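You operate a simulated robot arm through the tools that you are given. There is no shell and no other tool. Be economical: measure what you need, move in short steps, check, and stop when the job is done.

The job below is to be done with a simulated robot arm. You get a single attempt, and the scene is never put back.

TASK
Bring up job P21 on the screen and lay the brace it lists on top of the screen cart.
Fine: braces are in the jig bench's top drawer; shut it again.
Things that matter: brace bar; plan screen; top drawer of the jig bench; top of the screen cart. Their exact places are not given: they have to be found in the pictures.

Only the result counts: the job must be done as asked and must still hold three seconds after the hand-in. Knocking over, shifting, dropping, spilling or breaking anything else fails it.

THE ROBOT
A 7-joint arm with a two-finger parallel gripper on a trunk, on a base that drives. Base frame: it is fixed to the floor where the robot stands at the start and does not move with it; the origin is under the middle of the robot, x ahead of it, y to its left, z up. Readings come in m, rad, newtons and seconds.
With the tool pointing down near the work surface it reaches from about 0.22 to 0.74 m from the robot's upright axis, wherever it stands. Its first joint turns from -2.897 to 2.897 rad. Places, roughly: plan screen [0.8, -0.5, 1.5]; top drawer of the jig bench [-0.2, -0.6, 0.7]; top of the screen cart [0.4, -0.4, 0.9]. Payload 3.91 kg.
The TCP is the grasp point between the finger pads, 0.03 m short of the fingertips. In the tool frame z runs along the fingers and y along their closing line. The gripper opens to 0.11 m. The fingers are 0.02 m wide and 0.01 m thick; the gripper's body (0.048 by 0.112 m) begins 0.055 m behind the TCP.
Orientation is told as [roll, pitch, yaw] about the base's x, y, z axes, in that order, counted from this pose: with the fingers straight down and closing along the base's y, the tool's x points along the base's -x, its y along +y and its z along -z.

THE INTERFACE
- The arm moves only by the tool nudge_tool. Its argument "moves" is text: rows parted by semicolons, each of 6 numbers parted by spaces: the shift along the tool's x, y, z in m, then the turn, a rotation vector about the tool's x, y, z in rad. In form: dx dy dz ax ay az; .... A call has 1 to 10 rows; each row shifts and turns the commanded pose from where the row before left it, along the tool's axes as they then stand. "gripper" is the finger opening in m, from 0 to 0.11, set as the call begins (left out, the last holds). A row lasts 0.2 s, in which the tool goes at most 0.05 m and 0.15 rad; a call with a longer step from one row to the next is refused whole, and so is a gripper value outside its range. A pose out of reach is approached as far as the arm can. The call stops where the force on the tool passes 40 N (or 10 N more than at its start, if that is more) or the arm is blocked; 0.2 s more then pass. The fingers move at their own pace (about 0.153 m/s each) and stop on an object; they squeeze with about 31 N. The grip force told is the motor's: it shows also when the fingers shut on nothing. Time passes only in rows, and 0.2 s behind the last, so rows that do not move let the fingers close. The reply holds the time, the measured pose of the TCP, the force on the tool along the base axes, the opening and the grip force, in the units named above and with some noise, with the torque about the TCP (base axes, N m) and any sound that the robot's microphone picked up.
- Cameras (640 x 400 px; columns grow to the right, rows downward): "scene" is now at [-0.0505, 0.0783, 1.5821]; the picture's right is [-0.94, -0.34, 0.00], its down [-0.27, 0.75, -0.60] and it looks along [0.20, -0.57, -0.80] (base axes); focal length 250 px, centre (320, 200). "wrist" rides on the gripper at [0.077, 0.007, -0.114] in the tool frame; the picture's right is [-0.09, 1.00, 0.00], its down [-0.80, -0.07, -0.59] and it looks along [-0.59, -0.05, 0.80] (tool axes); focal length 270 px, centre (320, 200).
- capture(camera): a new picture of that camera. No time passes.
- lift_body(by): slides the trunk up (or, below 0, down) by that many m; the arm and the scene camera ride with it, the base frame stays. It gives what a move gives, with no picture.
- base_move(legs): drives the robot by 1 to 6 legs, each [ahead, turn to the left] in m and rad, along the robot's own axes; the way and the turn of a leg run together, so that a leg with both is an arc; at most 1.5 m and 3.142 rad a leg. The arm and the cameras ride along, it lands a little off, and it stops where it bumps. It gives what a move gives.
- aim_head(pan, tilt): turns the head with the scene camera to pan (to the left, within 2.705 rad either way) and tilt (down, from -0.506 to 1.204), counted from straight ahead of the robot. It gives what a move gives.
- locate(camera, pixels): for up to 12 pixels [column, row] of the newest picture of that camera ("zoom" is the newest enlarged one), the place [x, y, z] in the base frame of the surface seen there, good to about 0.002 m. No time passes.
- zoom(camera, box): a new picture of the part [left, top, right, bottom] of that camera's present view, enlarged. No time passes.
- sign_off(): hands the job in; it is judged then, once.

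Go step by step. Measure first, check grasps and placings, and put right what went wrong. The budget is 80 turns and 68 pictures, counting those below and the enlarged ones. Unless the task says otherwise, let go and move clear before handing in, and close with one line.

The tools are called after "Emit:" as a command line: name --argument value ..., lists and objects as JSON in quotes. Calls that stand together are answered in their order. nudge_tool: Moves the arm, as the interface text tells. Its arguments: {"type":"object","properties":{"moves":{"type":"string"},"gripper":{"type":"number"}},"required":["moves"]} The other tools are called the same way: lift_body (by) slides the trunk up or down; base_move (legs) drives the base; aim_head (pan, tilt) turns the head that bears the scene camera; capture (camera) takes a picture; locate (camera, pixels) gives the place of the surface under pixels of a picture; zoom (camera, box) takes an enlarged picture of a part of a camera's view; sign_off () hands the job in.

At the start:

```text
time_s: 0.0
ee_pos: [0.0571, -0.3841, 1.1747]
ee_rot: [0.001, -0.001, 0.0]
contact_force: [0.5, -0.6, -0.8]
wrist_torque: [0.01, 0.0, -0.02]
width: 0.1099
grasp_force: 0.0
trunk travel left (down, up): [-0.575, 0.035]
robot x, y, heading: [0.0024, 0.0003, 0.002]
head pan, tilt: [-1.223, 0.925]
```

scene: 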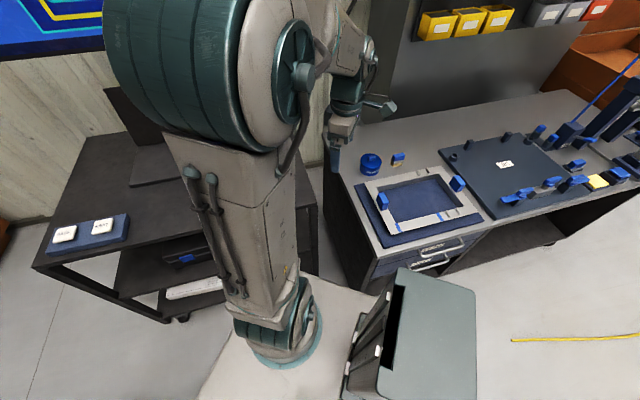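
wrist: 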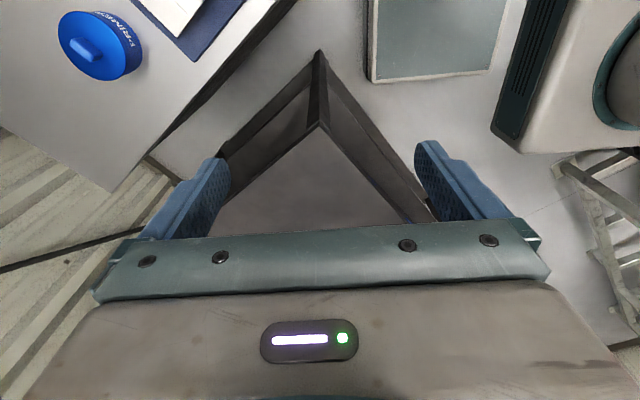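

The scene shows the cart at left with two buttons (64,233),(103,225), the bench with two drawer handles around (440,250), and the screen at the upper left. I'll look at the screen first and zoom on the buttons.

Emit:
zoom --camera "scene" --box '[20, 180, 180, 280]'

Emit:
locate --camera "scene" --pixels '[[64, 233], [103, 225], [90, 250], [60, 190], [130, 190], [33, 266], [122, 272], [442, 247], [430, 265], [462, 238], [410, 255], [390, 265]]'

Emit:
aim_head --pan -0.6 --tilt 0.3

Emit:
capture --camera "scene"

```text
4.00 times, centred on (100, 230) of scene
```

zoom: 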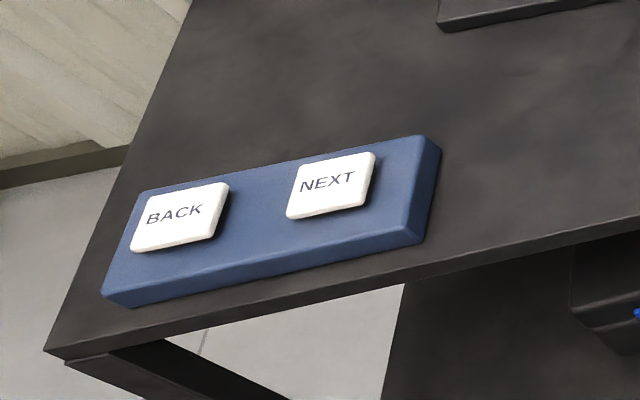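

```text
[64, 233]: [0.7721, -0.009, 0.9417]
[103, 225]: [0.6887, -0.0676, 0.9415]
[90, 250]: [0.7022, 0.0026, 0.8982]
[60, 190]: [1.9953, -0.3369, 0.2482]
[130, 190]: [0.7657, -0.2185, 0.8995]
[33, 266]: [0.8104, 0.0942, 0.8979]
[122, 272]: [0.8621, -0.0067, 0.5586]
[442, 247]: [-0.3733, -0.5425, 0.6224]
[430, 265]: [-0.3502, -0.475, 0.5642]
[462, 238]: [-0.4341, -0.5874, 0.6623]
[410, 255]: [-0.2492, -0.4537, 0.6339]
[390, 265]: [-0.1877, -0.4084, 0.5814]
```

```text
time_s: 1.0
ee_pos: [0.0571, -0.3825, 1.1734]
ee_rot: [0.001, 0.001, 0.0]
contact_force: [-0.1, -0.2, 0.1]
wrist_torque: [0.0, -0.01, -0.04]
width: 0.11
grasp_force: 0.1
trunk travel left (down, up): [-0.575, 0.035]
robot x, y, heading: [-0.0027, -0.0022, -0.006]
head pan, tilt: [-0.6, 0.3]
```

```text
64 pictures are left
```

scene: 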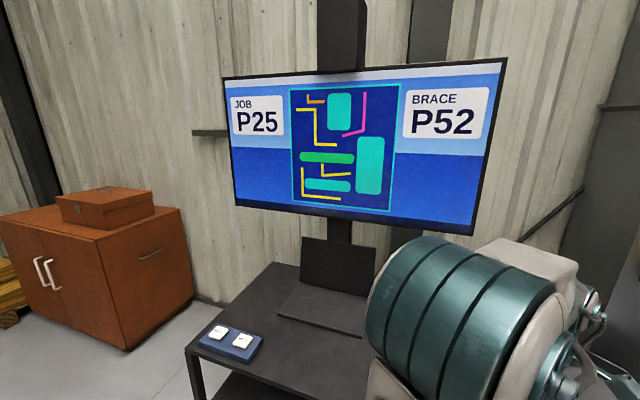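

Screen shows P25 / P52, so I need BACK at (0.772,-0.009,0.94), which is just past comfortable reach. I'll drive ahead 0.1 m and bring the closed fingers over it.

Emit:
base_move --legs '[[0.1, 0]]'

Emit:
nudge_tool --moves "-0.045 0.02 0 0 0 0;-0.045 0.02 0 0 0 0;-0.045 0.02 0 0 0 0;-0.04 0.03 0 0 0 0;-0.04 0.03 0 0 0 0;-0.04 0.03 0 0 0 0;-0.04 0.03 0 0 0 0;-0.04 0.03 0 0 0 0;-0.04 0.03 0 0 0 0;-0.04 0.03 0 0 0 0" --gripper 0

Emit:
capture --camera "scene"

```text
time_s: 2.2
ee_pos: [0.1592, -0.3849, 1.1736]
ee_rot: [0.0, 0.001, 0.002]
contact_force: [0.7, -0.4, 1.1]
wrist_torque: [0.02, 0.05, 0.0]
width: 0.1102
grasp_force: 0.1
trunk travel left (down, up): [-0.575, 0.035]
robot x, y, heading: [0.1021, 0.0035, 0.001]
head pan, tilt: [-0.6, 0.3]
```

```text
time_s: 4.4
ee_pos: [0.5738, -0.1145, 1.1721]
ee_rot: [-0.001, 0.001, -0.002]
contact_force: [0.7, -0.2, 0.0]
wrist_torque: [0.0, 0.02, -0.01]
width: 0.0001
grasp_force: 31.0
trunk travel left (down, up): [-0.575, 0.035]
robot x, y, heading: [0.0986, 0.0002, -0.001]
head pan, tilt: [-0.6, 0.3]
```

```text
63 pictures are left
```

scene: 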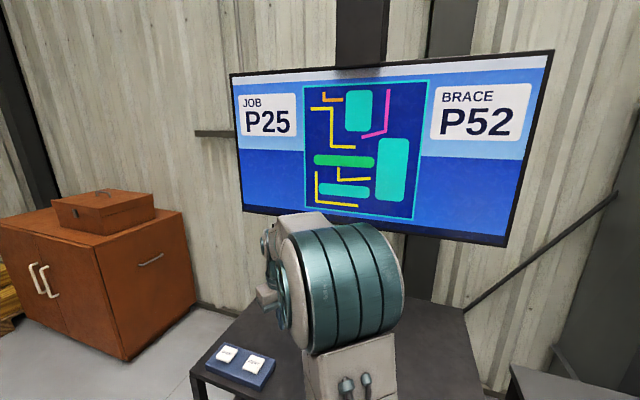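

The arm went over cleanly; buttons are now at (228,354) and (255,363). Re-measure and move above BACK.

Emit:
locate --camera "scene" --pixels '[[228, 355], [255, 364]]'

Emit:
nudge_tool --moves "-0.04 0.021 0.02 0 0 0;-0.04 0.021 0.03 0 0 0;-0.04 0.021 0.03 0 0 0;-0.04 0.021 0.03 0 0 0;-0.038 0.021 0.03 0 0 0;0 0 0.03 0 0 0"

Emit:
capture --camera "wrist"

```text
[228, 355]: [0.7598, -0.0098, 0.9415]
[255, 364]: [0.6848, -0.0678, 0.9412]
```

```text
refused: row 2 steps farther than a row can; nothing moved
```

```text
62 pictures are left
```

wrist: 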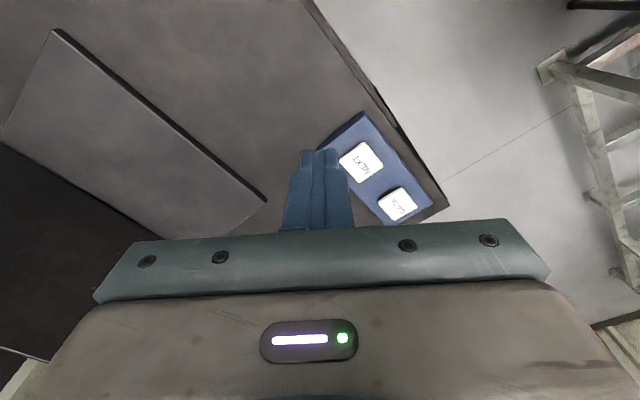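

The step was too long; I'll split it, moving to above BACK at (0.762,-0.01).

Emit:
nudge_tool --moves "-0.04 0.021 0 0 0 0;-0.04 0.021 0 0 0 0;-0.04 0.021 0 0 0 0;-0.04 0.021 0 0 0 0;-0.029 0.02 0 0 0 0;0 0 0.045 0 0 0;0 0 0.045 0 0 0;0 0 0.045 0 0 0;0 0 0.04 0 0 0"

Emit:
capture --camera "wrist"

```text
time_s: 6.4
ee_pos: [0.7634, -0.012, 0.9979]
ee_rot: [0.0, -0.001, 0.0]
contact_force: [-0.1, -0.4, 0.1]
wrist_torque: [0.01, 0.0, -0.02]
width: 0.0001
grasp_force: 30.8
trunk travel left (down, up): [-0.575, 0.035]
robot x, y, heading: [0.0981, 0.0012, -0.0]
head pan, tilt: [-0.6, 0.3]
```

```text
61 pictures are left
```

wrist: 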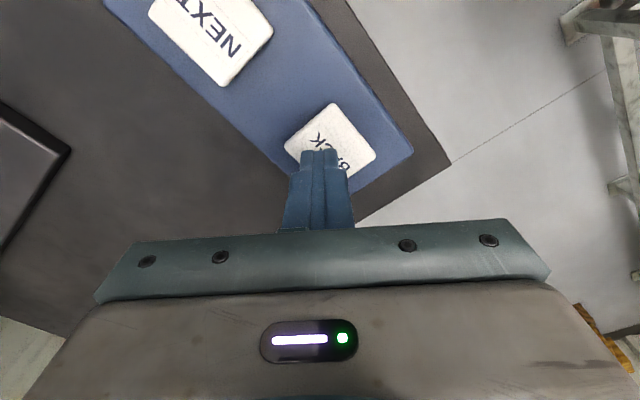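

Fingers are over BACK (332,140). Press down gently and look at the screen.

Emit:
nudge_tool --moves "0 0 0.022 0 0 0;0 0 0.006 0 0 0;0 0 0.004 0 0 0;0 0 -0.03 0 0 0"

Emit:
capture --camera "scene"

```text
time_s: 7.4
ee_pos: [0.7608, -0.0105, 0.9951]
ee_rot: [0.001, 0.001, 0.0]
contact_force: [0.3, 0.3, 1.0]
wrist_torque: [-0.01, 0.03, 0.02]
width: 0.0
grasp_force: 31.0
trunk travel left (down, up): [-0.575, 0.035]
robot x, y, heading: [0.0991, 0.0035, 0.003]
head pan, tilt: [-0.6, 0.3]
heard: click
```

```text
60 pictures are left
```

scene: 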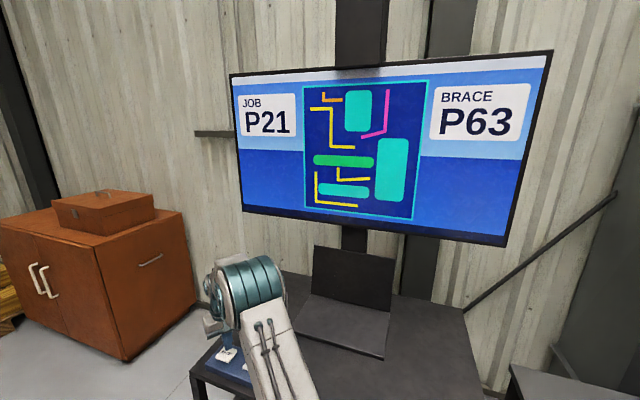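

One press: the screen now shows P21, brace P63. I'll zoom to confirm, then raise the arm away.

Emit:
zoom --camera "scene" --box '[220, 50, 560, 260]'

Emit:
locate --camera "scene" --pixels '[[300, 285], [345, 285], [400, 350], [450, 350], [470, 310], [420, 300], [385, 355], [388, 310], [480, 385], [280, 285], [296, 333], [340, 385]]'

Emit:
nudge_tool --moves "0 0 -0.045 0 0 0;0 0 -0.045 0 0 0;0 0 -0.045 0 0 0;0.04 -0.025 0 0 0 0;0.04 -0.025 0 0 0 0;0.04 -0.025 0 0 0 0;0.04 -0.025 0 0 0 0;0.04 -0.025 0 0 0 0;0.04 -0.025 0 0 0 0;0.04 -0.025 0 0 0 0" --gripper 0.11

Emit:
nudge_tool --moves "0.04 -0.025 0 0 0 0;0.04 -0.025 0 0 0 0;0.04 -0.025 0 0 0 0;0.04 -0.025 0 0 0 0;0.04 -0.025 0 0 0 0;0.04 -0.025 0 0 0 0;0.04 -0.02 0 0 0 0"

Emit:
aim_head --pan -2.1 --tilt 0.8

Emit:
capture --camera "scene"

```text
1.88 times, centred on (390, 155) of scene
```

zoom: 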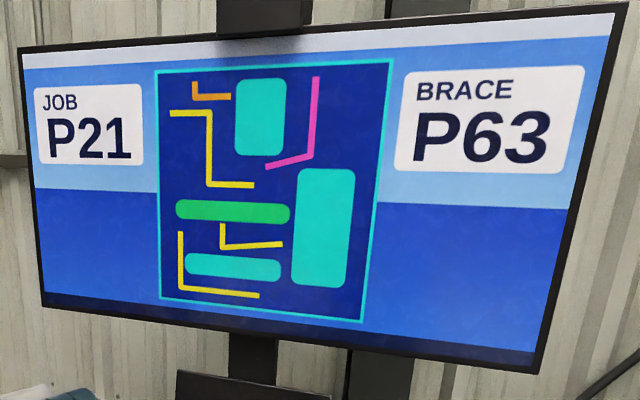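

```text
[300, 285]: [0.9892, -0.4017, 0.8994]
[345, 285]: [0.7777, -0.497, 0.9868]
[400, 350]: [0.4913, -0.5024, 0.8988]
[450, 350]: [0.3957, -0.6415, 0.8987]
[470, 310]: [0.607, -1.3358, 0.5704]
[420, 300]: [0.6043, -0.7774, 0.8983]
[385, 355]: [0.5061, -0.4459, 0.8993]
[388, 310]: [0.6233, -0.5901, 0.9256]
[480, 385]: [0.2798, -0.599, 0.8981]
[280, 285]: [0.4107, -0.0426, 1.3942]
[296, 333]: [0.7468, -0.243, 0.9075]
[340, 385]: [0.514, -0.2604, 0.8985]
```

```text
time_s: 9.6
ee_pos: [0.4821, -0.189, 1.133]
ee_rot: [0.001, -0.002, 0.001]
contact_force: [-0.5, 0.8, 0.1]
wrist_torque: [0.0, 0.03, 0.04]
width: 0.1102
grasp_force: 0.0
trunk travel left (down, up): [-0.575, 0.035]
robot x, y, heading: [0.098, 0.0, -0.001]
head pan, tilt: [-0.6, 0.3]
```

```text
time_s: 11.2
ee_pos: [0.199, -0.3544, 1.1313]
ee_rot: [0.003, 0.0, 0.0]
contact_force: [0.0, 0.1, 0.2]
wrist_torque: [0.04, 0.01, 0.01]
width: 0.1101
grasp_force: 0.1
trunk travel left (down, up): [-0.575, 0.035]
robot x, y, heading: [0.0981, 0.0006, -0.0]
head pan, tilt: [-0.6, 0.3]
```

```text
time_s: 12.8
ee_pos: [0.2015, -0.3553, 1.1308]
ee_rot: [0.0, -0.001, 0.001]
contact_force: [-0.4, 1.1, 0.1]
wrist_torque: [0.01, -0.03, 0.04]
width: 0.1099
grasp_force: 0.0
trunk travel left (down, up): [-0.575, 0.035]
robot x, y, heading: [0.1001, 0.0033, -0.001]
head pan, tilt: [-2.1, 0.799]
```

```text
58 pictures are left
```

scene: 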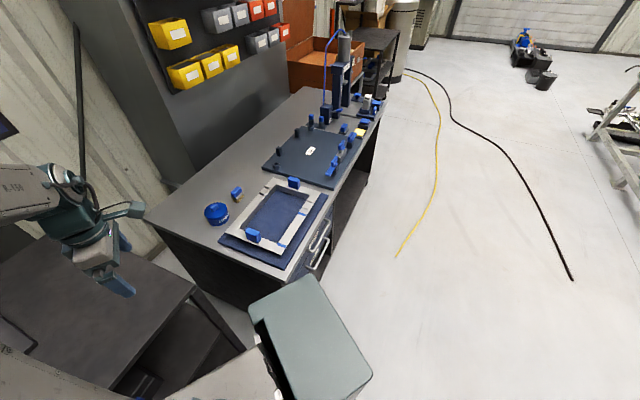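

Job P21 → brace P63. Now the drawer: handles are at about (320,240). Zoom and measure.

Emit:
zoom --camera "scene" --box '[220, 160, 380, 300]'

Emit:
locate --camera "scene" --pixels '[[146, 222], [286, 277], [332, 189], [368, 118], [326, 232], [313, 248], [330, 222], [305, 262], [320, 262], [253, 237], [293, 183], [275, 215]]'

```text
2.86 times, centred on (300, 230) of scene
```

zoom: 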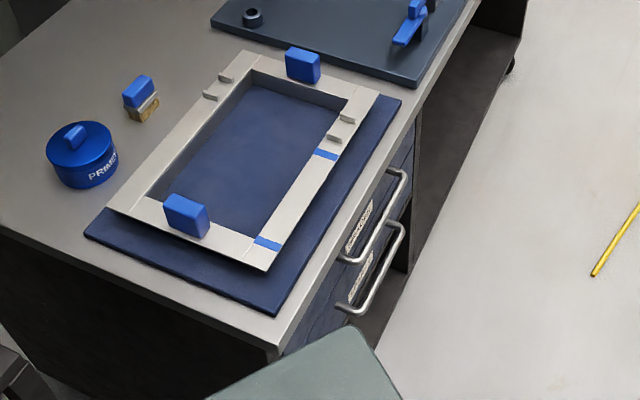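

```text
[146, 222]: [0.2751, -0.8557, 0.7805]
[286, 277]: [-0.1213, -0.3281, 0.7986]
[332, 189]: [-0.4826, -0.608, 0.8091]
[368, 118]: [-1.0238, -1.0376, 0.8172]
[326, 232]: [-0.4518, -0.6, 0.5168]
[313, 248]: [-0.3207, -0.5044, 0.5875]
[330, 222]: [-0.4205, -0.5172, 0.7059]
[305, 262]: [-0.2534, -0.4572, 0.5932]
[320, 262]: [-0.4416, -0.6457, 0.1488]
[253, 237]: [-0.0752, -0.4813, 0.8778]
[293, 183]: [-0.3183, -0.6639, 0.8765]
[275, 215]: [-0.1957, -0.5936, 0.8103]
```

Top handle visible at zoom (403,175)-(345,260). I'll measure it and look at the robot's own footprint before moving the base.

Emit:
locate --camera "zoom" --pixels '[[404, 182], [390, 214], [372, 238], [345, 259], [390, 170], [402, 230], [345, 308], [413, 140], [290, 345], [365, 215], [330, 345]]'

Emit:
locate --camera "scene" --pixels '[[310, 275], [370, 378], [252, 310], [310, 340], [280, 390], [262, 340]]'

Emit:
aim_head --pan -2.0 --tilt 1.2

Emit:
capture --camera "scene"

```text
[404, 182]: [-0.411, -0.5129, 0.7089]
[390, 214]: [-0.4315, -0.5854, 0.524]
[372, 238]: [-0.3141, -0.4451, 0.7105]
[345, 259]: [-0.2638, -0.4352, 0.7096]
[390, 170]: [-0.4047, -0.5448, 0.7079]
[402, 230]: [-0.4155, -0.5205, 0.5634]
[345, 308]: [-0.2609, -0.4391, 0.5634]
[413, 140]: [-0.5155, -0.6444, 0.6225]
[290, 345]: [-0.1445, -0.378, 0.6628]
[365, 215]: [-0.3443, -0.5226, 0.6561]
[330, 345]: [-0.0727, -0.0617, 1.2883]
```

```text
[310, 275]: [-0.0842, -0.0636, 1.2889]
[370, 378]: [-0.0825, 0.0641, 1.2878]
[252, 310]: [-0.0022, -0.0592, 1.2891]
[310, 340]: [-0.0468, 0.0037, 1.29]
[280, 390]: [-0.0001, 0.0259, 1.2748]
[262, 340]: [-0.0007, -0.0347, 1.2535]
```

```text
time_s: 13.6
ee_pos: [0.2011, -0.3543, 1.131]
ee_rot: [0.001, -0.002, -0.002]
contact_force: [0.4, 0.1, 0.0]
wrist_torque: [0.0, -0.01, -0.01]
width: 0.1099
grasp_force: 0.0
trunk travel left (down, up): [-0.575, 0.035]
robot x, y, heading: [0.1025, 0.0029, -0.002]
head pan, tilt: [-2.0, 1.201]
```

```text
56 pictures are left
```

scene: 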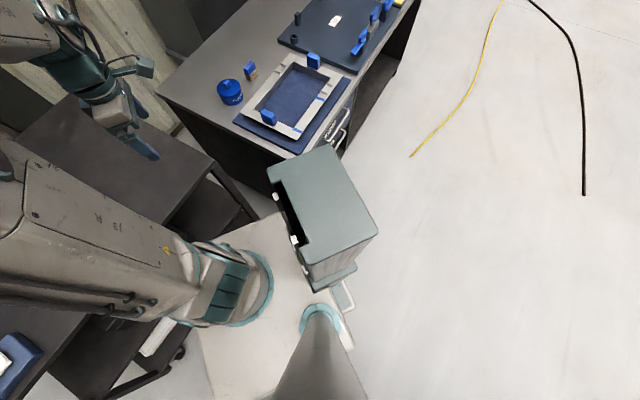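

I see the base deck under the arm (edges near (350,345), (230,230)). Measure its extents and arm pedestal.

Emit:
locate --camera "scene" --pixels '[[350, 348], [262, 222], [198, 340], [212, 395], [270, 300], [240, 290], [320, 315], [345, 310], [330, 280], [225, 240], [350, 240], [300, 390]]'

```text
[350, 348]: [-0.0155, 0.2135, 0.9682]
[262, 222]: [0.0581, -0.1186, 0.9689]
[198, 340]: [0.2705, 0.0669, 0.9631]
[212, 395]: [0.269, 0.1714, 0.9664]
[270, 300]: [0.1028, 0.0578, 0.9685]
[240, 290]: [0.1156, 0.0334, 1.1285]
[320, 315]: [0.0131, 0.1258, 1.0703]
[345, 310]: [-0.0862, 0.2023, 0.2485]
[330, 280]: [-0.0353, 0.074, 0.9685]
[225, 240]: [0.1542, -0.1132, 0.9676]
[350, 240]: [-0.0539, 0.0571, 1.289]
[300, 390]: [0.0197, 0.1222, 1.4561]
```

Deck and arm axis are at the robot's middle. I'll reverse in a right-turning arc to about (-0.13,0.10), then face -y, so that both drawer and cart are within reach, and lower the trunk.

Emit:
base_move --legs '[[-0.25, -0.8], [0, -0.8]]'

Emit:
aim_head --pan -0.3 --tilt 0.9

Emit:
capture --camera "scene"

```text
time_s: 18.3
ee_pos: [-0.4826, 0.0116, 1.1319]
ee_rot: [-0.002, -0.002, -1.618]
contact_force: [0.4, 1.1, 0.0]
wrist_torque: [-0.01, 0.0, -0.01]
width: 0.1103
grasp_force: 0.0
trunk travel left (down, up): [-0.575, 0.035]
robot x, y, heading: [-0.1266, 0.0948, -1.614]
head pan, tilt: [-2.0, 1.201]
```

```text
time_s: 20.0
ee_pos: [-0.4817, 0.0117, 1.131]
ee_rot: [0.001, 0.0, -1.619]
contact_force: [0.1, -0.1, -0.9]
wrist_torque: [-0.01, 0.01, 0.0]
width: 0.11
grasp_force: 0.1
trunk travel left (down, up): [-0.575, 0.035]
robot x, y, heading: [-0.1246, 0.0948, -1.619]
head pan, tilt: [-0.3, 0.901]
```

```text
55 pictures are left
```

scene: 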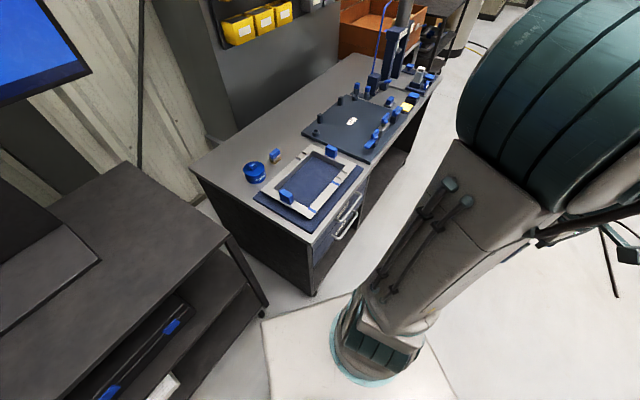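

Positioned well (robot at (-0.125,0.095), heading -1.62). Lower the trunk and turn the tool to approach the handle roughly horizontally.

Emit:
lift_body --by -0.25

Emit:
nudge_tool --moves "-0.04 0 0 0 0 0.143;-0.04 0 0 0 0 0.143;-0.03 0.01 0 0 0 0.143;-0.03 0.01 0 0 0 0.143;-0.03 0.01 0 0 0 0.143;-0.03 0.01 0 0 0 0.142" --gripper 0.08

Emit:
capture --camera "scene"

```text
time_s: 22.6
ee_pos: [-0.4829, 0.011, 0.8813]
ee_rot: [0.001, 0.002, -1.617]
contact_force: [-1.0, 0.5, -0.3]
wrist_torque: [-0.03, -0.02, -0.02]
width: 0.1101
grasp_force: 0.1
trunk travel left (down, up): [-0.325, 0.285]
robot x, y, heading: [-0.1255, 0.0926, -1.62]
head pan, tilt: [-0.3, 0.901]
```

```text
time_s: 24.0
ee_pos: [-0.5191, -0.1906, 0.8813]
ee_rot: [0.0, 0.0, -2.478]
contact_force: [-0.2, 0.3, -0.7]
wrist_torque: [-0.01, -0.01, -0.01]
width: 0.08
grasp_force: 0.1
trunk travel left (down, up): [-0.325, 0.285]
robot x, y, heading: [-0.1238, 0.0995, -1.612]
head pan, tilt: [-0.3, 0.901]
```

```text
54 pictures are left
```

scene: 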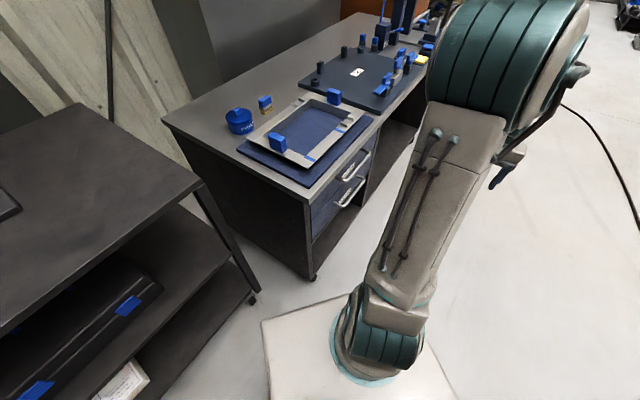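

The top handle is visible around (355,165). Zoom to measure face, handle and edge precisely.

Emit:
zoom --camera "scene" --box '[280, 120, 400, 220]'

```text
4.00 times, centred on (340, 170) of scene
```

zoom: 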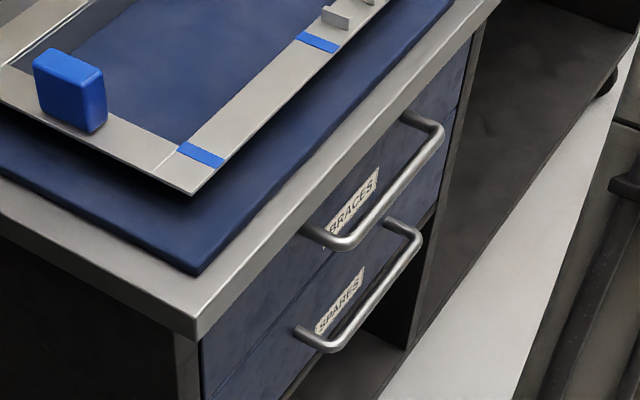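

Emit:
locate --camera "zoom" --pixels '[[342, 241], [371, 215], [400, 185], [430, 148], [196, 332], [350, 165], [450, 55], [355, 203], [345, 335], [405, 245], [310, 300], [440, 125]]'

```text
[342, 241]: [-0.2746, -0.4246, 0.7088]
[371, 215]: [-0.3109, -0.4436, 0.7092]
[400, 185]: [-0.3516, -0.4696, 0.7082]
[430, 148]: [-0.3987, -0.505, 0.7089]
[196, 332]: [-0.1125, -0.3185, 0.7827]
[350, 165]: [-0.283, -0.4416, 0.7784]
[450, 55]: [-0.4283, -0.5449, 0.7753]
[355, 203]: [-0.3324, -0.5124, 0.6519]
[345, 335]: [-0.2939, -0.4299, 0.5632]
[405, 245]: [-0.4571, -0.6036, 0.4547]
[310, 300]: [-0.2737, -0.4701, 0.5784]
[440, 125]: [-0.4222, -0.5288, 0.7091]
```

Handle bar centre ≈ (-0.343,-0.468,0.703), bar along (-0.81,-0.58). Tilt the tool by -1.2 rad about its x.

Emit:
nudge_tool --moves "0 0 0 0 0 0.035;0 0 0 -0.15 0 0;0 0 0 -0.15 0 0;0 0 0 -0.15 0 0;0 0 0 -0.15 0 0;0 0 0 -0.15 0 0;0 0 0 -0.15 0 0;0 0 0 -0.15 0 0;0 0 0 -0.15 0 0"

Emit:
capture --camera "wrist"

Emit:
capture --camera "scene"

```text
time_s: 26.0
ee_pos: [-0.5195, -0.1884, 0.8821]
ee_rot: [1.203, -0.002, -2.507]
contact_force: [0.7, -0.9, 0.0]
wrist_torque: [-0.02, 0.0, -0.06]
width: 0.0799
grasp_force: 0.0
trunk travel left (down, up): [-0.325, 0.285]
robot x, y, heading: [-0.123, 0.0973, -1.619]
head pan, tilt: [-0.3, 0.901]
```

```text
52 pictures are left
```

wrist: 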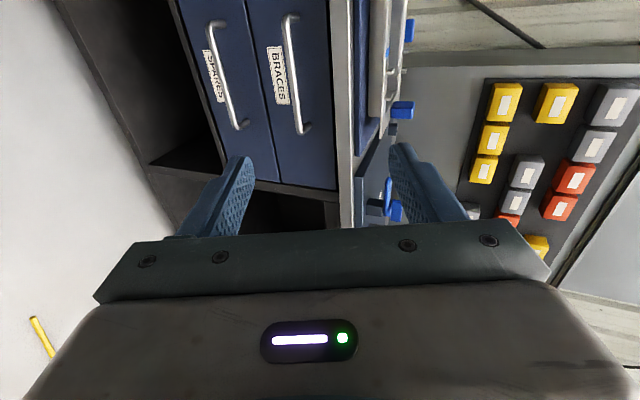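

```text
51 pictures are left
```

scene: 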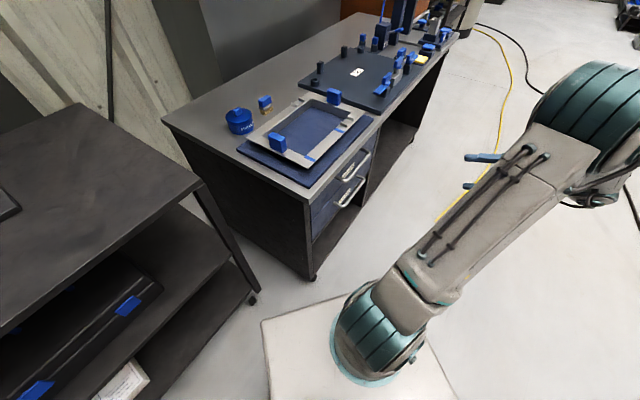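

The gripper sees the BRACES handle at (290,75). Measure it from the wrist camera.

Emit:
locate --camera "wrist" --pixels '[[289, 30], [292, 60], [295, 90], [298, 120], [305, 132], [310, 90], [272, 75], [312, 160], [340, 100]]'

```text
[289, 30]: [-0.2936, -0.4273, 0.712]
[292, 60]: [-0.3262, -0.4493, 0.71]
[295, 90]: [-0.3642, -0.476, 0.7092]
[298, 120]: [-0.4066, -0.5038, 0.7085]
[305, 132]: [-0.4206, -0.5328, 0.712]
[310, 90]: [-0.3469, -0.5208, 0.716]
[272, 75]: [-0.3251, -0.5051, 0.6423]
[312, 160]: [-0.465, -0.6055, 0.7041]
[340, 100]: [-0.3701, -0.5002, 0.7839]
```

Bar centre ≈ (-0.345,-0.467,0.708) with ~4 cm gap behind. Align, narrow the opening to 0.05 and advance, keeping 5 cm short first.

Emit:
nudge_tool --moves "-0.025 -0.04 0 0 0 0;0 -0.005 0.045 0 0 0;0 0 0.045 0 0 0;0 0 0.045 0 0 0;0 0 0.045 0 0 0;0 0 0.045 0 0 0;0 0 0.045 0 0 0;0 0 0.04 0 0 0" --gripper 0.05

Emit:
capture --camera "wrist"

```text
time_s: 27.8
ee_pos: [-0.377, -0.4244, 0.7253]
ee_rot: [1.2, 0.0, -2.511]
contact_force: [0.3, 0.0, 0.3]
wrist_torque: [0.03, 0.03, 0.0]
width: 0.0502
grasp_force: 0.1
trunk travel left (down, up): [-0.325, 0.285]
robot x, y, heading: [-0.1221, 0.0939, -1.62]
head pan, tilt: [-0.3, 0.901]
```

```text
50 pictures are left
```

wrist: 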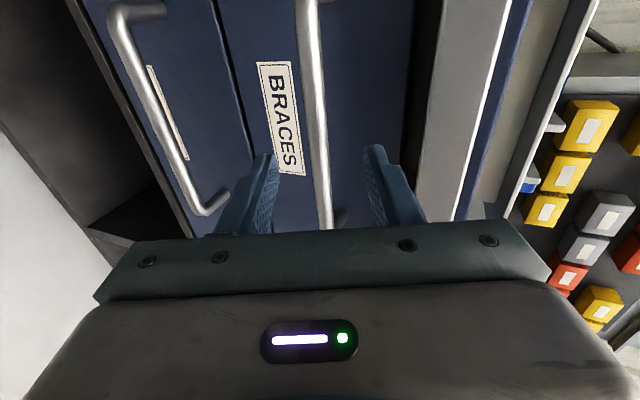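

The bar lies between the fingers (at (318,150)). Advance the last ~5 cm and close.

Emit:
nudge_tool --moves "0 0 0.025 0 0 0;0 0 0.02 0 0 0;0 0 0.005 0 0 0"

Emit:
nudge_tool --moves "0 0 0 0 0 0;0 0 0 0 0 0;0 0 0 0 0 0" --gripper 0

Emit:
capture --camera "wrist"

```text
time_s: 28.6
ee_pos: [-0.3499, -0.461, 0.7103]
ee_rot: [1.198, 0.0, -2.509]
contact_force: [0.2, 0.0, 0.4]
wrist_torque: [0.01, 0.0, -0.03]
width: 0.0502
grasp_force: 0.1
trunk travel left (down, up): [-0.325, 0.285]
robot x, y, heading: [-0.1245, 0.0964, -1.614]
head pan, tilt: [-0.3, 0.901]
```

```text
time_s: 29.4
ee_pos: [-0.3511, -0.4617, 0.7087]
ee_rot: [1.197, 0.001, -2.509]
contact_force: [1.6, 3.3, -14.6]
wrist_torque: [-0.07, 0.34, -0.36]
width: 0.0138
grasp_force: 44.9
trunk travel left (down, up): [-0.325, 0.285]
robot x, y, heading: [-0.1233, 0.098, -1.619]
head pan, tilt: [-0.3, 0.901]
```

```text
49 pictures are left
```

wrist: 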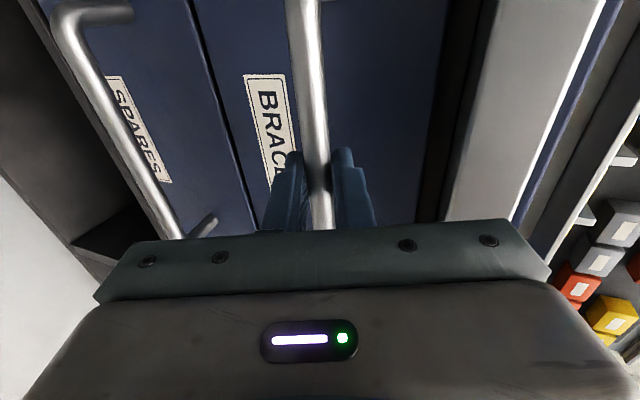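

Handle gripped (0.0138 m). Pull along the outward normal, checking the force.

Emit:
nudge_tool --moves "0 -0.0025 0.001 0 0 0;0 -0.0072 -0.0187 0 0 0;0 -0.0108 -0.028 0 0 0;0 -0.0108 -0.028 0 0 0;0 -0.0108 -0.028 0 0 0"

Emit:
capture --camera "scene"

```text
time_s: 30.6
ee_pos: [-0.414, -0.3727, 0.7086]
ee_rot: [1.204, -0.004, -2.51]
contact_force: [5.3, 6.1, 15.5]
wrist_torque: [0.05, -0.55, 0.86]
width: 0.0138
grasp_force: 44.7
trunk travel left (down, up): [-0.325, 0.285]
robot x, y, heading: [-0.1215, 0.0972, -1.62]
head pan, tilt: [-0.3, 0.901]
```

```text
48 pictures are left
```

scene: 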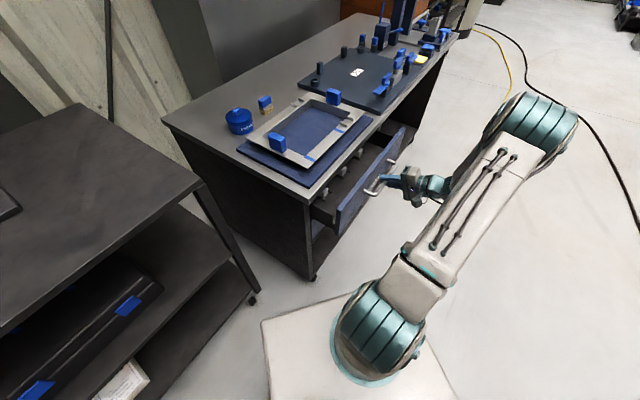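

The drawer is out ~0.11 m. Relieve the vertical force and keep pulling.

Emit:
nudge_tool --moves "0 0.0015 -0.001 0 0 0;0 -0.0108 -0.028 0 0 0;0 -0.0108 -0.028 0 0 0;0 -0.0108 -0.028 0 0 0;0 -0.0108 -0.028 0 0 0;0 -0.0108 -0.028 0 0 0;0 -0.0108 -0.028 0 0 0"

Emit:
capture --camera "scene"

```text
time_s: 32.2
ee_pos: [-0.5213, -0.2243, 0.7086]
ee_rot: [1.194, 0.005, -2.511]
contact_force: [2.5, 3.9, -3.4]
wrist_torque: [-0.33, 0.5, -0.39]
width: 0.0137
grasp_force: 44.7
trunk travel left (down, up): [-0.325, 0.285]
robot x, y, heading: [-0.126, 0.097, -1.627]
head pan, tilt: [-0.3, 0.901]
stopped in row 7: the force on the tool passed its limit (the readings are from after the stop); the commanded pose is now the measured one
```

```text
47 pictures are left
```

scene: 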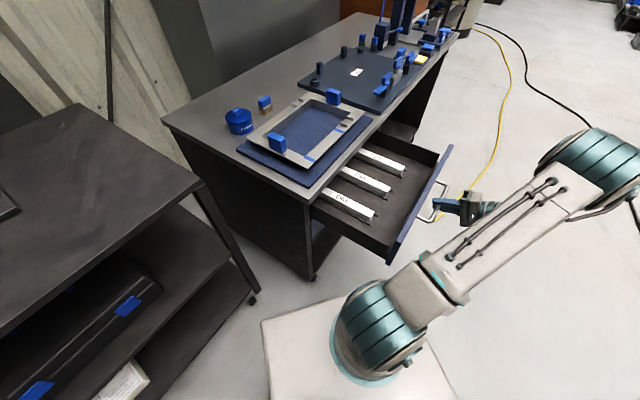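

Drawer fully open; three braces visible at (350,208), (367,180), (383,163). Zoom to read them.

Emit:
zoom --camera "scene" --box '[310, 140, 450, 240]'

Emit:
nudge_tool --moves "0 0 0 0 0 0;0 0 -0.03 0 0 0;0 0 -0.04 0 0 0;0 0 -0.04 0 0 0" --gripper 0.08

```text
4.00 times, centred on (380, 190) of scene
```

zoom: 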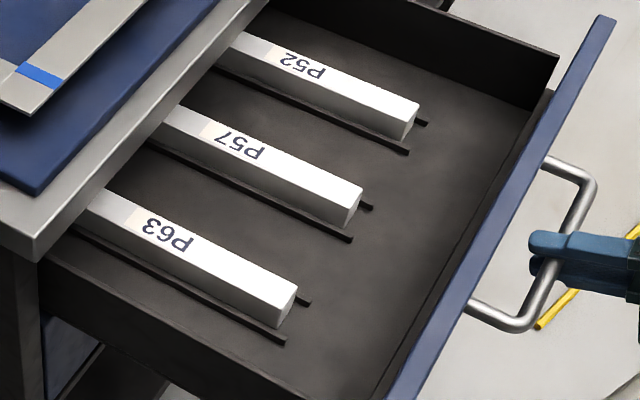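

```text
time_s: 33.2
ee_pos: [-0.5829, -0.1422, 0.7495]
ee_rot: [1.196, 0.006, -2.511]
contact_force: [-0.3, 1.4, 1.0]
wrist_torque: [-0.02, -0.02, 0.01]
width: 0.0799
grasp_force: 0.0
trunk travel left (down, up): [-0.325, 0.285]
robot x, y, heading: [-0.1279, 0.0929, -1.62]
head pan, tilt: [-0.3, 0.901]
```

P63 is the nearest brace. Measure it (zoom picture is still the newest, the scene camera hasn't moved).

Emit:
locate --camera "zoom" --pixels '[[280, 275], [298, 290], [275, 320], [200, 232], [185, 260], [110, 200], [95, 225], [145, 225], [285, 340], [360, 340], [60, 250], [38, 255]]'

Emit:
nudge_tool --moves "0 0 0 0.15 0 0;0 0 0 0.15 0 0;0 0.03 -0.03 0.15 0 0;0 0.03 -0.03 0.15 0 0;0 0 -0.03 0.15 0 0;0 0 -0.03 0.15 0 0;0 0 -0.03 0.15 0 0;0 0 -0.03 0.15 0 0"

Emit:
capture --camera "scene"

```text
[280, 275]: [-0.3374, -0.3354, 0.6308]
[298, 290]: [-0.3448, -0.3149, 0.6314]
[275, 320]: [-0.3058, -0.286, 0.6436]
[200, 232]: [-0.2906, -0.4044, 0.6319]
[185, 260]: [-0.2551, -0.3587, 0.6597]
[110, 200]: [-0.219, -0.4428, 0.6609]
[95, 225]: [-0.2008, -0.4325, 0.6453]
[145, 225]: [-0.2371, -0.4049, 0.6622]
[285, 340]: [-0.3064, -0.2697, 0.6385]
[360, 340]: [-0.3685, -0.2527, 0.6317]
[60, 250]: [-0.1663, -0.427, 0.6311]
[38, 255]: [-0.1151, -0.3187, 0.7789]
```

```text
time_s: 35.0
ee_pos: [-0.6105, -0.1061, 0.9439]
ee_rot: [-0.007, 0.007, -2.512]
contact_force: [-0.8, 0.1, 0.0]
wrist_torque: [0.04, 0.0, -0.02]
width: 0.0803
grasp_force: 0.0
trunk travel left (down, up): [-0.325, 0.285]
robot x, y, heading: [-0.126, 0.0942, -1.618]
head pan, tilt: [-0.3, 0.901]
```

```text
45 pictures are left
```

scene: 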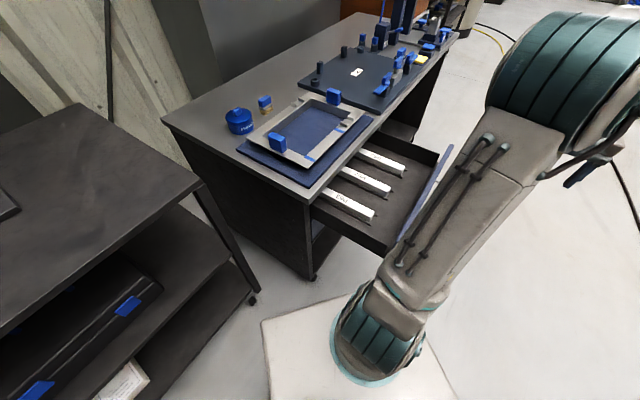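

Hand is clear. Re-zoom on P63 and measure brace edges, side wall and front panel.

Emit:
zoom --camera "scene" --box '[315, 165, 411, 225]'

Emit:
nudge_tool --moves "0 0 0 0 0 -0.15;0 0 0 0 0 -0.15;0 0 0 0 0 -0.15;0 0 0 0 0 -0.15;0 0 0 0 0 -0.15;0 0 0 0 0 -0.15;0 0 0 0 0 -0.15;0 0 0 0 0 -0.15;0 0 0 0 0 -0.15;0 0 0 0 0 -0.15"

```text
6.67 times, centred on (363, 195) of scene
```

zoom: 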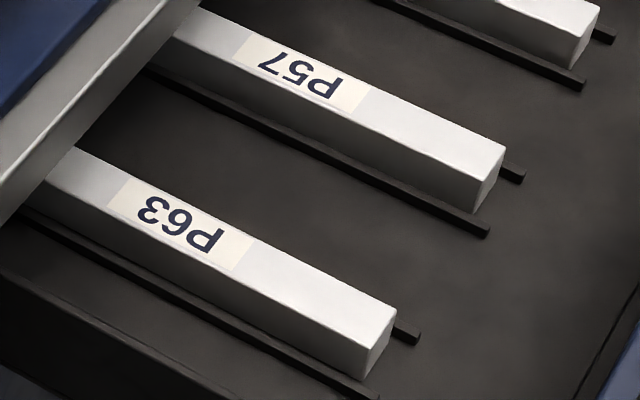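

```text
time_s: 37.2
ee_pos: [-0.6094, -0.1054, 0.9434]
ee_rot: [0.004, 0.005, -1.008]
contact_force: [-0.6, -0.2, -0.8]
wrist_torque: [0.01, 0.0, -0.01]
width: 0.08
grasp_force: 0.1
trunk travel left (down, up): [-0.325, 0.285]
robot x, y, heading: [-0.1235, 0.0961, -1.622]
head pan, tilt: [-0.3, 0.901]
```

Emit:
locate --camera "zoom" --pixels '[[390, 309], [365, 340], [250, 240], [225, 268], [75, 152], [52, 182], [300, 290], [150, 205], [368, 362], [610, 390], [60, 300], [160, 90]]'

Emit:
capture --camera "scene"

Emit:
capture --camera "wrist"

```text
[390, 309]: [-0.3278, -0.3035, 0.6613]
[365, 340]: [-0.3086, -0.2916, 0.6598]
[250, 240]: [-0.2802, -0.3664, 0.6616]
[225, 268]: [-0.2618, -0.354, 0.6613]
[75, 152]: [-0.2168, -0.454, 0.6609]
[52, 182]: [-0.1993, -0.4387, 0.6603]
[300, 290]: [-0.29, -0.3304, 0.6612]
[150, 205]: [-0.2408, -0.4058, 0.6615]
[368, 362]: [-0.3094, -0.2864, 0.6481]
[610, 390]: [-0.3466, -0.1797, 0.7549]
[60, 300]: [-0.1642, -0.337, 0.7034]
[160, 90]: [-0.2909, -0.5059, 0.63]
```

```text
43 pictures are left
```

scene: 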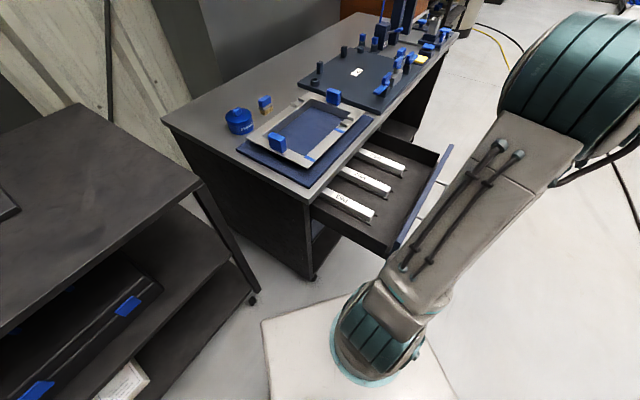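

```text
42 pictures are left
```

wrist: 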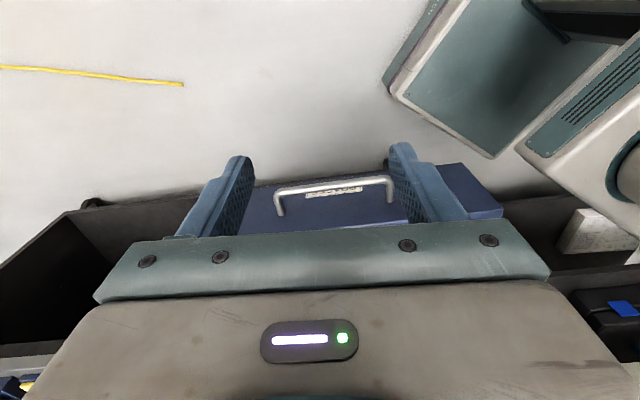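

P63's outer end is at (-0.318,-0.297), top z 0.661, width ~0.022, axis along (-0.594,0.805). Check the small rails alongside it.

Emit:
locate --camera "zoom" --pixels '[[200, 308], [250, 334], [300, 360], [345, 384], [405, 328], [412, 340], [335, 375], [290, 345], [440, 300], [240, 345]]'

Emit:
nudge_tool --moves "0 0 0 0 0 -0.072"

```text
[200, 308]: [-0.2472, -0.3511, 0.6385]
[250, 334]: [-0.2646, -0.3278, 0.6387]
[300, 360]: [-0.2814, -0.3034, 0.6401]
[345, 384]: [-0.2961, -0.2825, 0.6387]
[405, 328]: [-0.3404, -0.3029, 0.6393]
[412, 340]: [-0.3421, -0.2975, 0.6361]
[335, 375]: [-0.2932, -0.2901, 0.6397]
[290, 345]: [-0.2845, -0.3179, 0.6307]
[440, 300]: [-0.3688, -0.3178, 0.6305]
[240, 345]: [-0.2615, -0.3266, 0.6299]
```

```text
time_s: 37.6
ee_pos: [-0.6102, -0.1065, 0.9432]
ee_rot: [0.004, 0.005, -0.939]
contact_force: [-0.2, -0.4, 0.4]
wrist_torque: [0.03, -0.01, 0.04]
width: 0.0799
grasp_force: 0.0
trunk travel left (down, up): [-0.325, 0.285]
robot x, y, heading: [-0.1219, 0.0951, -1.62]
head pan, tilt: [-0.3, 0.901]
```

Rails are 8 mm high (0.639), so fingertips should stop ~0.643 → TCP z 0.673. Move above the grasp point.

Emit:
nudge_tool --moves "-0.0391 0.0123 0 0 0 0;-0.0391 0.0123 0 0 0 0;-0.0391 0.0123 0 0 0 0;-0.0391 0.0123 0 0 0 0;-0.0391 0.0123 0 0 0 0;-0.0391 0.0123 0 0 0 0;-0.0391 0.0123 0 0 0 0;-0.0391 0.0123 0 0 0 0;-0.0391 0.0123 0 0 0 0;-0.0396 0.0127 0 0 0 0" --gripper 0.06

Emit:
nudge_tool --moves "0 0 0.045 0 0 0;0 0 0.045 0 0 0;0 0 0.045 0 0 0;0 0 0.035 0 0 0"

Emit:
capture --camera "wrist"

Emit:
capture --camera "scene"

```text
time_s: 39.9
ee_pos: [-0.2782, -0.3498, 0.9401]
ee_rot: [0.005, 0.006, -0.942]
contact_force: [0.5, -0.4, 0.3]
wrist_torque: [-0.01, -0.01, -0.02]
width: 0.0598
grasp_force: 0.1
trunk travel left (down, up): [-0.325, 0.285]
robot x, y, heading: [-0.1233, 0.0976, -1.618]
head pan, tilt: [-0.3, 0.901]
```

```text
time_s: 40.9
ee_pos: [-0.2777, -0.3474, 0.773]
ee_rot: [0.005, 0.004, -0.941]
contact_force: [-0.4, -0.5, 0.3]
wrist_torque: [-0.03, -0.01, -0.01]
width: 0.06
grasp_force: 0.1
trunk travel left (down, up): [-0.325, 0.285]
robot x, y, heading: [-0.1223, 0.0956, -1.616]
head pan, tilt: [-0.3, 0.901]
```

```text
41 pictures are left
```

wrist: 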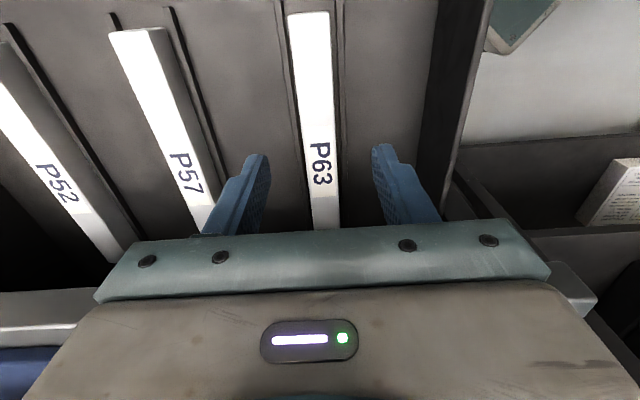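

```text
40 pictures are left
```

scene: 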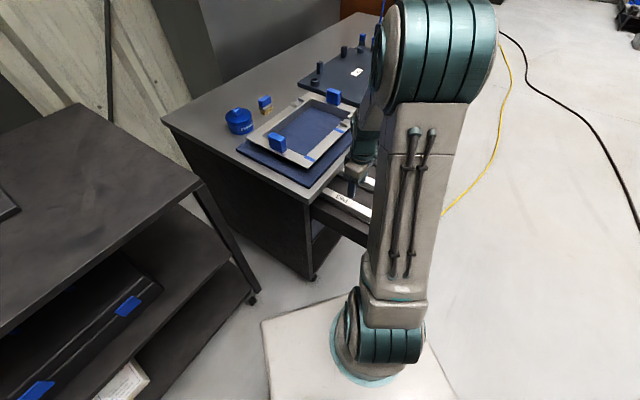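

P63 is centred between fingers (318,165). Descend to TCP z≈0.673 and close.

Emit:
nudge_tool --moves "0 0 0.04 0 0 0;0 0 0.035 0 0 0;0 0 0.02 0 0 0;0 0 0.005 0 0 0"

Emit:
nudge_tool --moves "0 0 0 0 0 0;0 0 0 0 0 0;0 0 0 0 0 0" --gripper 0

Emit:
capture --camera "wrist"

```text
time_s: 41.9
ee_pos: [-0.2796, -0.3473, 0.672]
ee_rot: [0.007, 0.002, -0.939]
contact_force: [0.1, 0.2, -0.5]
wrist_torque: [-0.01, 0.02, 0.03]
width: 0.06
grasp_force: 0.0
trunk travel left (down, up): [-0.325, 0.285]
robot x, y, heading: [-0.125, 0.0951, -1.619]
head pan, tilt: [-0.3, 0.901]
```

```text
time_s: 42.6
ee_pos: [-0.2784, -0.3467, 0.6725]
ee_rot: [0.006, 0.004, -0.94]
contact_force: [-0.1, 0.7, -0.6]
wrist_torque: [-0.01, -0.04, -0.04]
width: 0.0291
grasp_force: 30.7
trunk travel left (down, up): [-0.325, 0.285]
robot x, y, heading: [-0.1259, 0.0951, -1.621]
head pan, tilt: [-0.3, 0.901]
```

```text
39 pictures are left
```

wrist: 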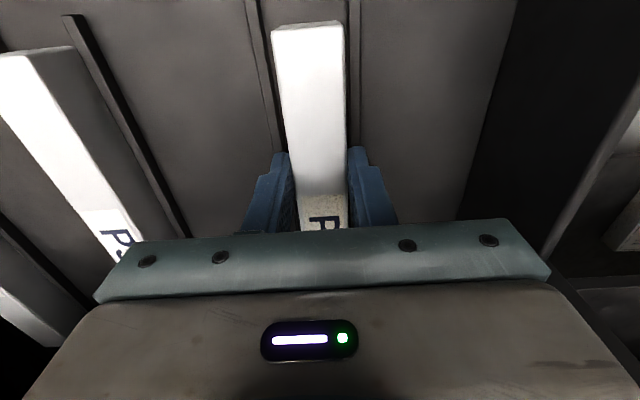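

Brace gripped (0.029 m). Lift 1.5 cm, check torque, then slide outward along +x to clear the bench top.

Emit:
nudge_tool --moves "0 0 -0.005 0 0 0;0 0 -0.01 0 0 0;0 0 -0.005 0 0 0;0.02 0 0 0 0 0;0.02 0 0 0 0 0;0.02 0 0 0 0 0;0.02 0 0 0 0 0"

Emit:
capture --camera "scene"

Emit:
capture --camera "wrist"

```text
time_s: 44.2
ee_pos: [-0.329, -0.2832, 0.6919]
ee_rot: [0.007, 0.006, -0.94]
contact_force: [-0.4, 0.6, -0.7]
wrist_torque: [0.08, 0.04, 0.01]
width: 0.0294
grasp_force: 30.5
trunk travel left (down, up): [-0.325, 0.285]
robot x, y, heading: [-0.1247, 0.0964, -1.615]
head pan, tilt: [-0.3, 0.901]
```

```text
38 pictures are left
```

scene: 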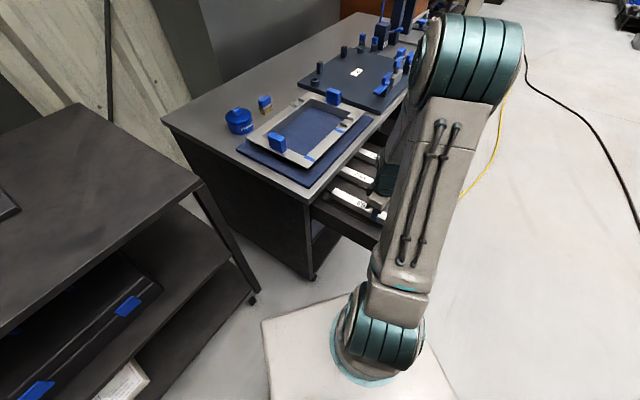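

```text
37 pictures are left
```

wrist: 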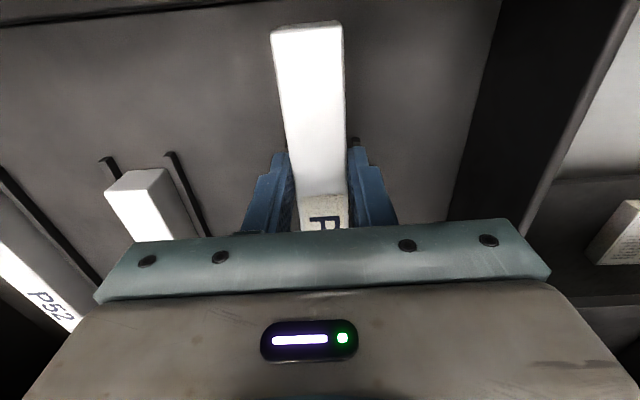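

Brace moves with the gripper. Zoom to see whether its inner end has come out from under the bench top.

Emit:
zoom --camera "scene" --box '[300, 140, 412, 240]'

```text
4.00 times, centred on (356, 190) of scene
```

zoom: 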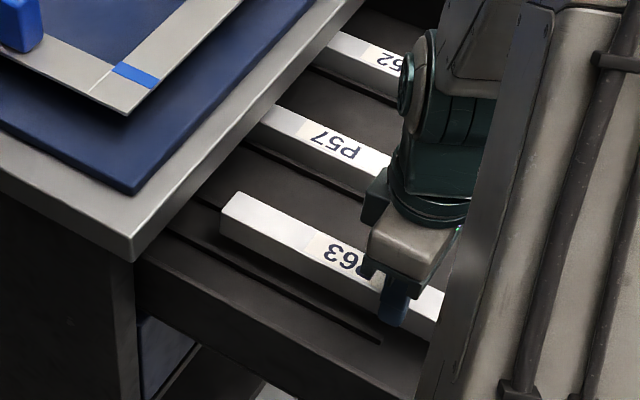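

Emit:
locate --camera "zoom" --pixels '[[236, 196], [223, 220], [265, 222], [132, 255], [300, 70], [435, 305]]'

```text
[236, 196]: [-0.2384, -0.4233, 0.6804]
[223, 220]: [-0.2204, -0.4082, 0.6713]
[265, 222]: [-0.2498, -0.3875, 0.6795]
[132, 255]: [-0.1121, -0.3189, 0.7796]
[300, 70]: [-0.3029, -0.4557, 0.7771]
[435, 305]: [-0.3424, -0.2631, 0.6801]
```

Inner end is just at the bench edge (t≈-0.009) and front panel limits outward travel. I'll lift 3 cm, shift out 2 cm, yaw 0.6 rad to shorten its reach, then lift straight out.

Emit:
nudge_tool --moves "0 0 -0.015 0 0 0;0 0 -0.015 0 0 0;0.019 0 0 0 0 0;0 0 0 0 0 0.15;0 0 0 0 0 0.15;0 0 0 0 0 0.15;0 0 0 0 0 0.15"

Emit:
zoom --camera "scene" --box '[300, 120, 460, 240]'

Emit:
capture --camera "wrist"

```text
time_s: 45.9
ee_pos: [-0.338, -0.2683, 0.722]
ee_rot: [0.001, 0.006, -1.542]
contact_force: [0.9, -0.2, -1.0]
wrist_torque: [0.09, 0.04, 0.0]
width: 0.0295
grasp_force: 31.3
trunk travel left (down, up): [-0.325, 0.285]
robot x, y, heading: [-0.1273, 0.0951, -1.618]
head pan, tilt: [-0.3, 0.901]
```

```text
3.33 times, centred on (380, 180) of scene
```

zoom: 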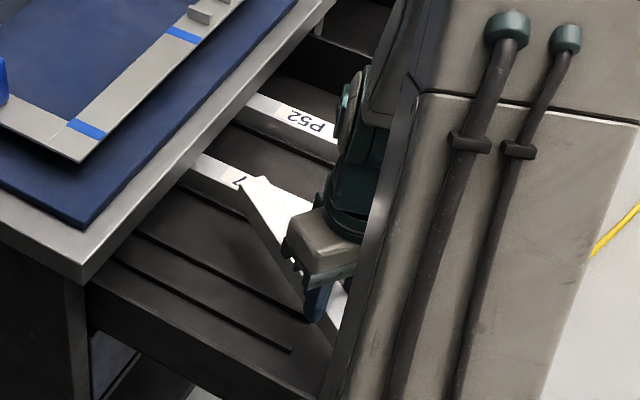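

```text
34 pictures are left
```

wrist: 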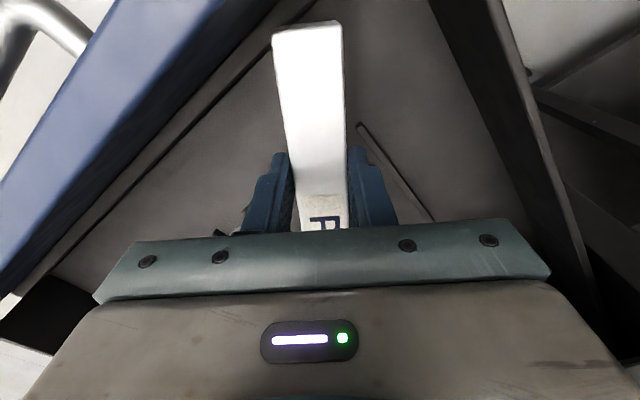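

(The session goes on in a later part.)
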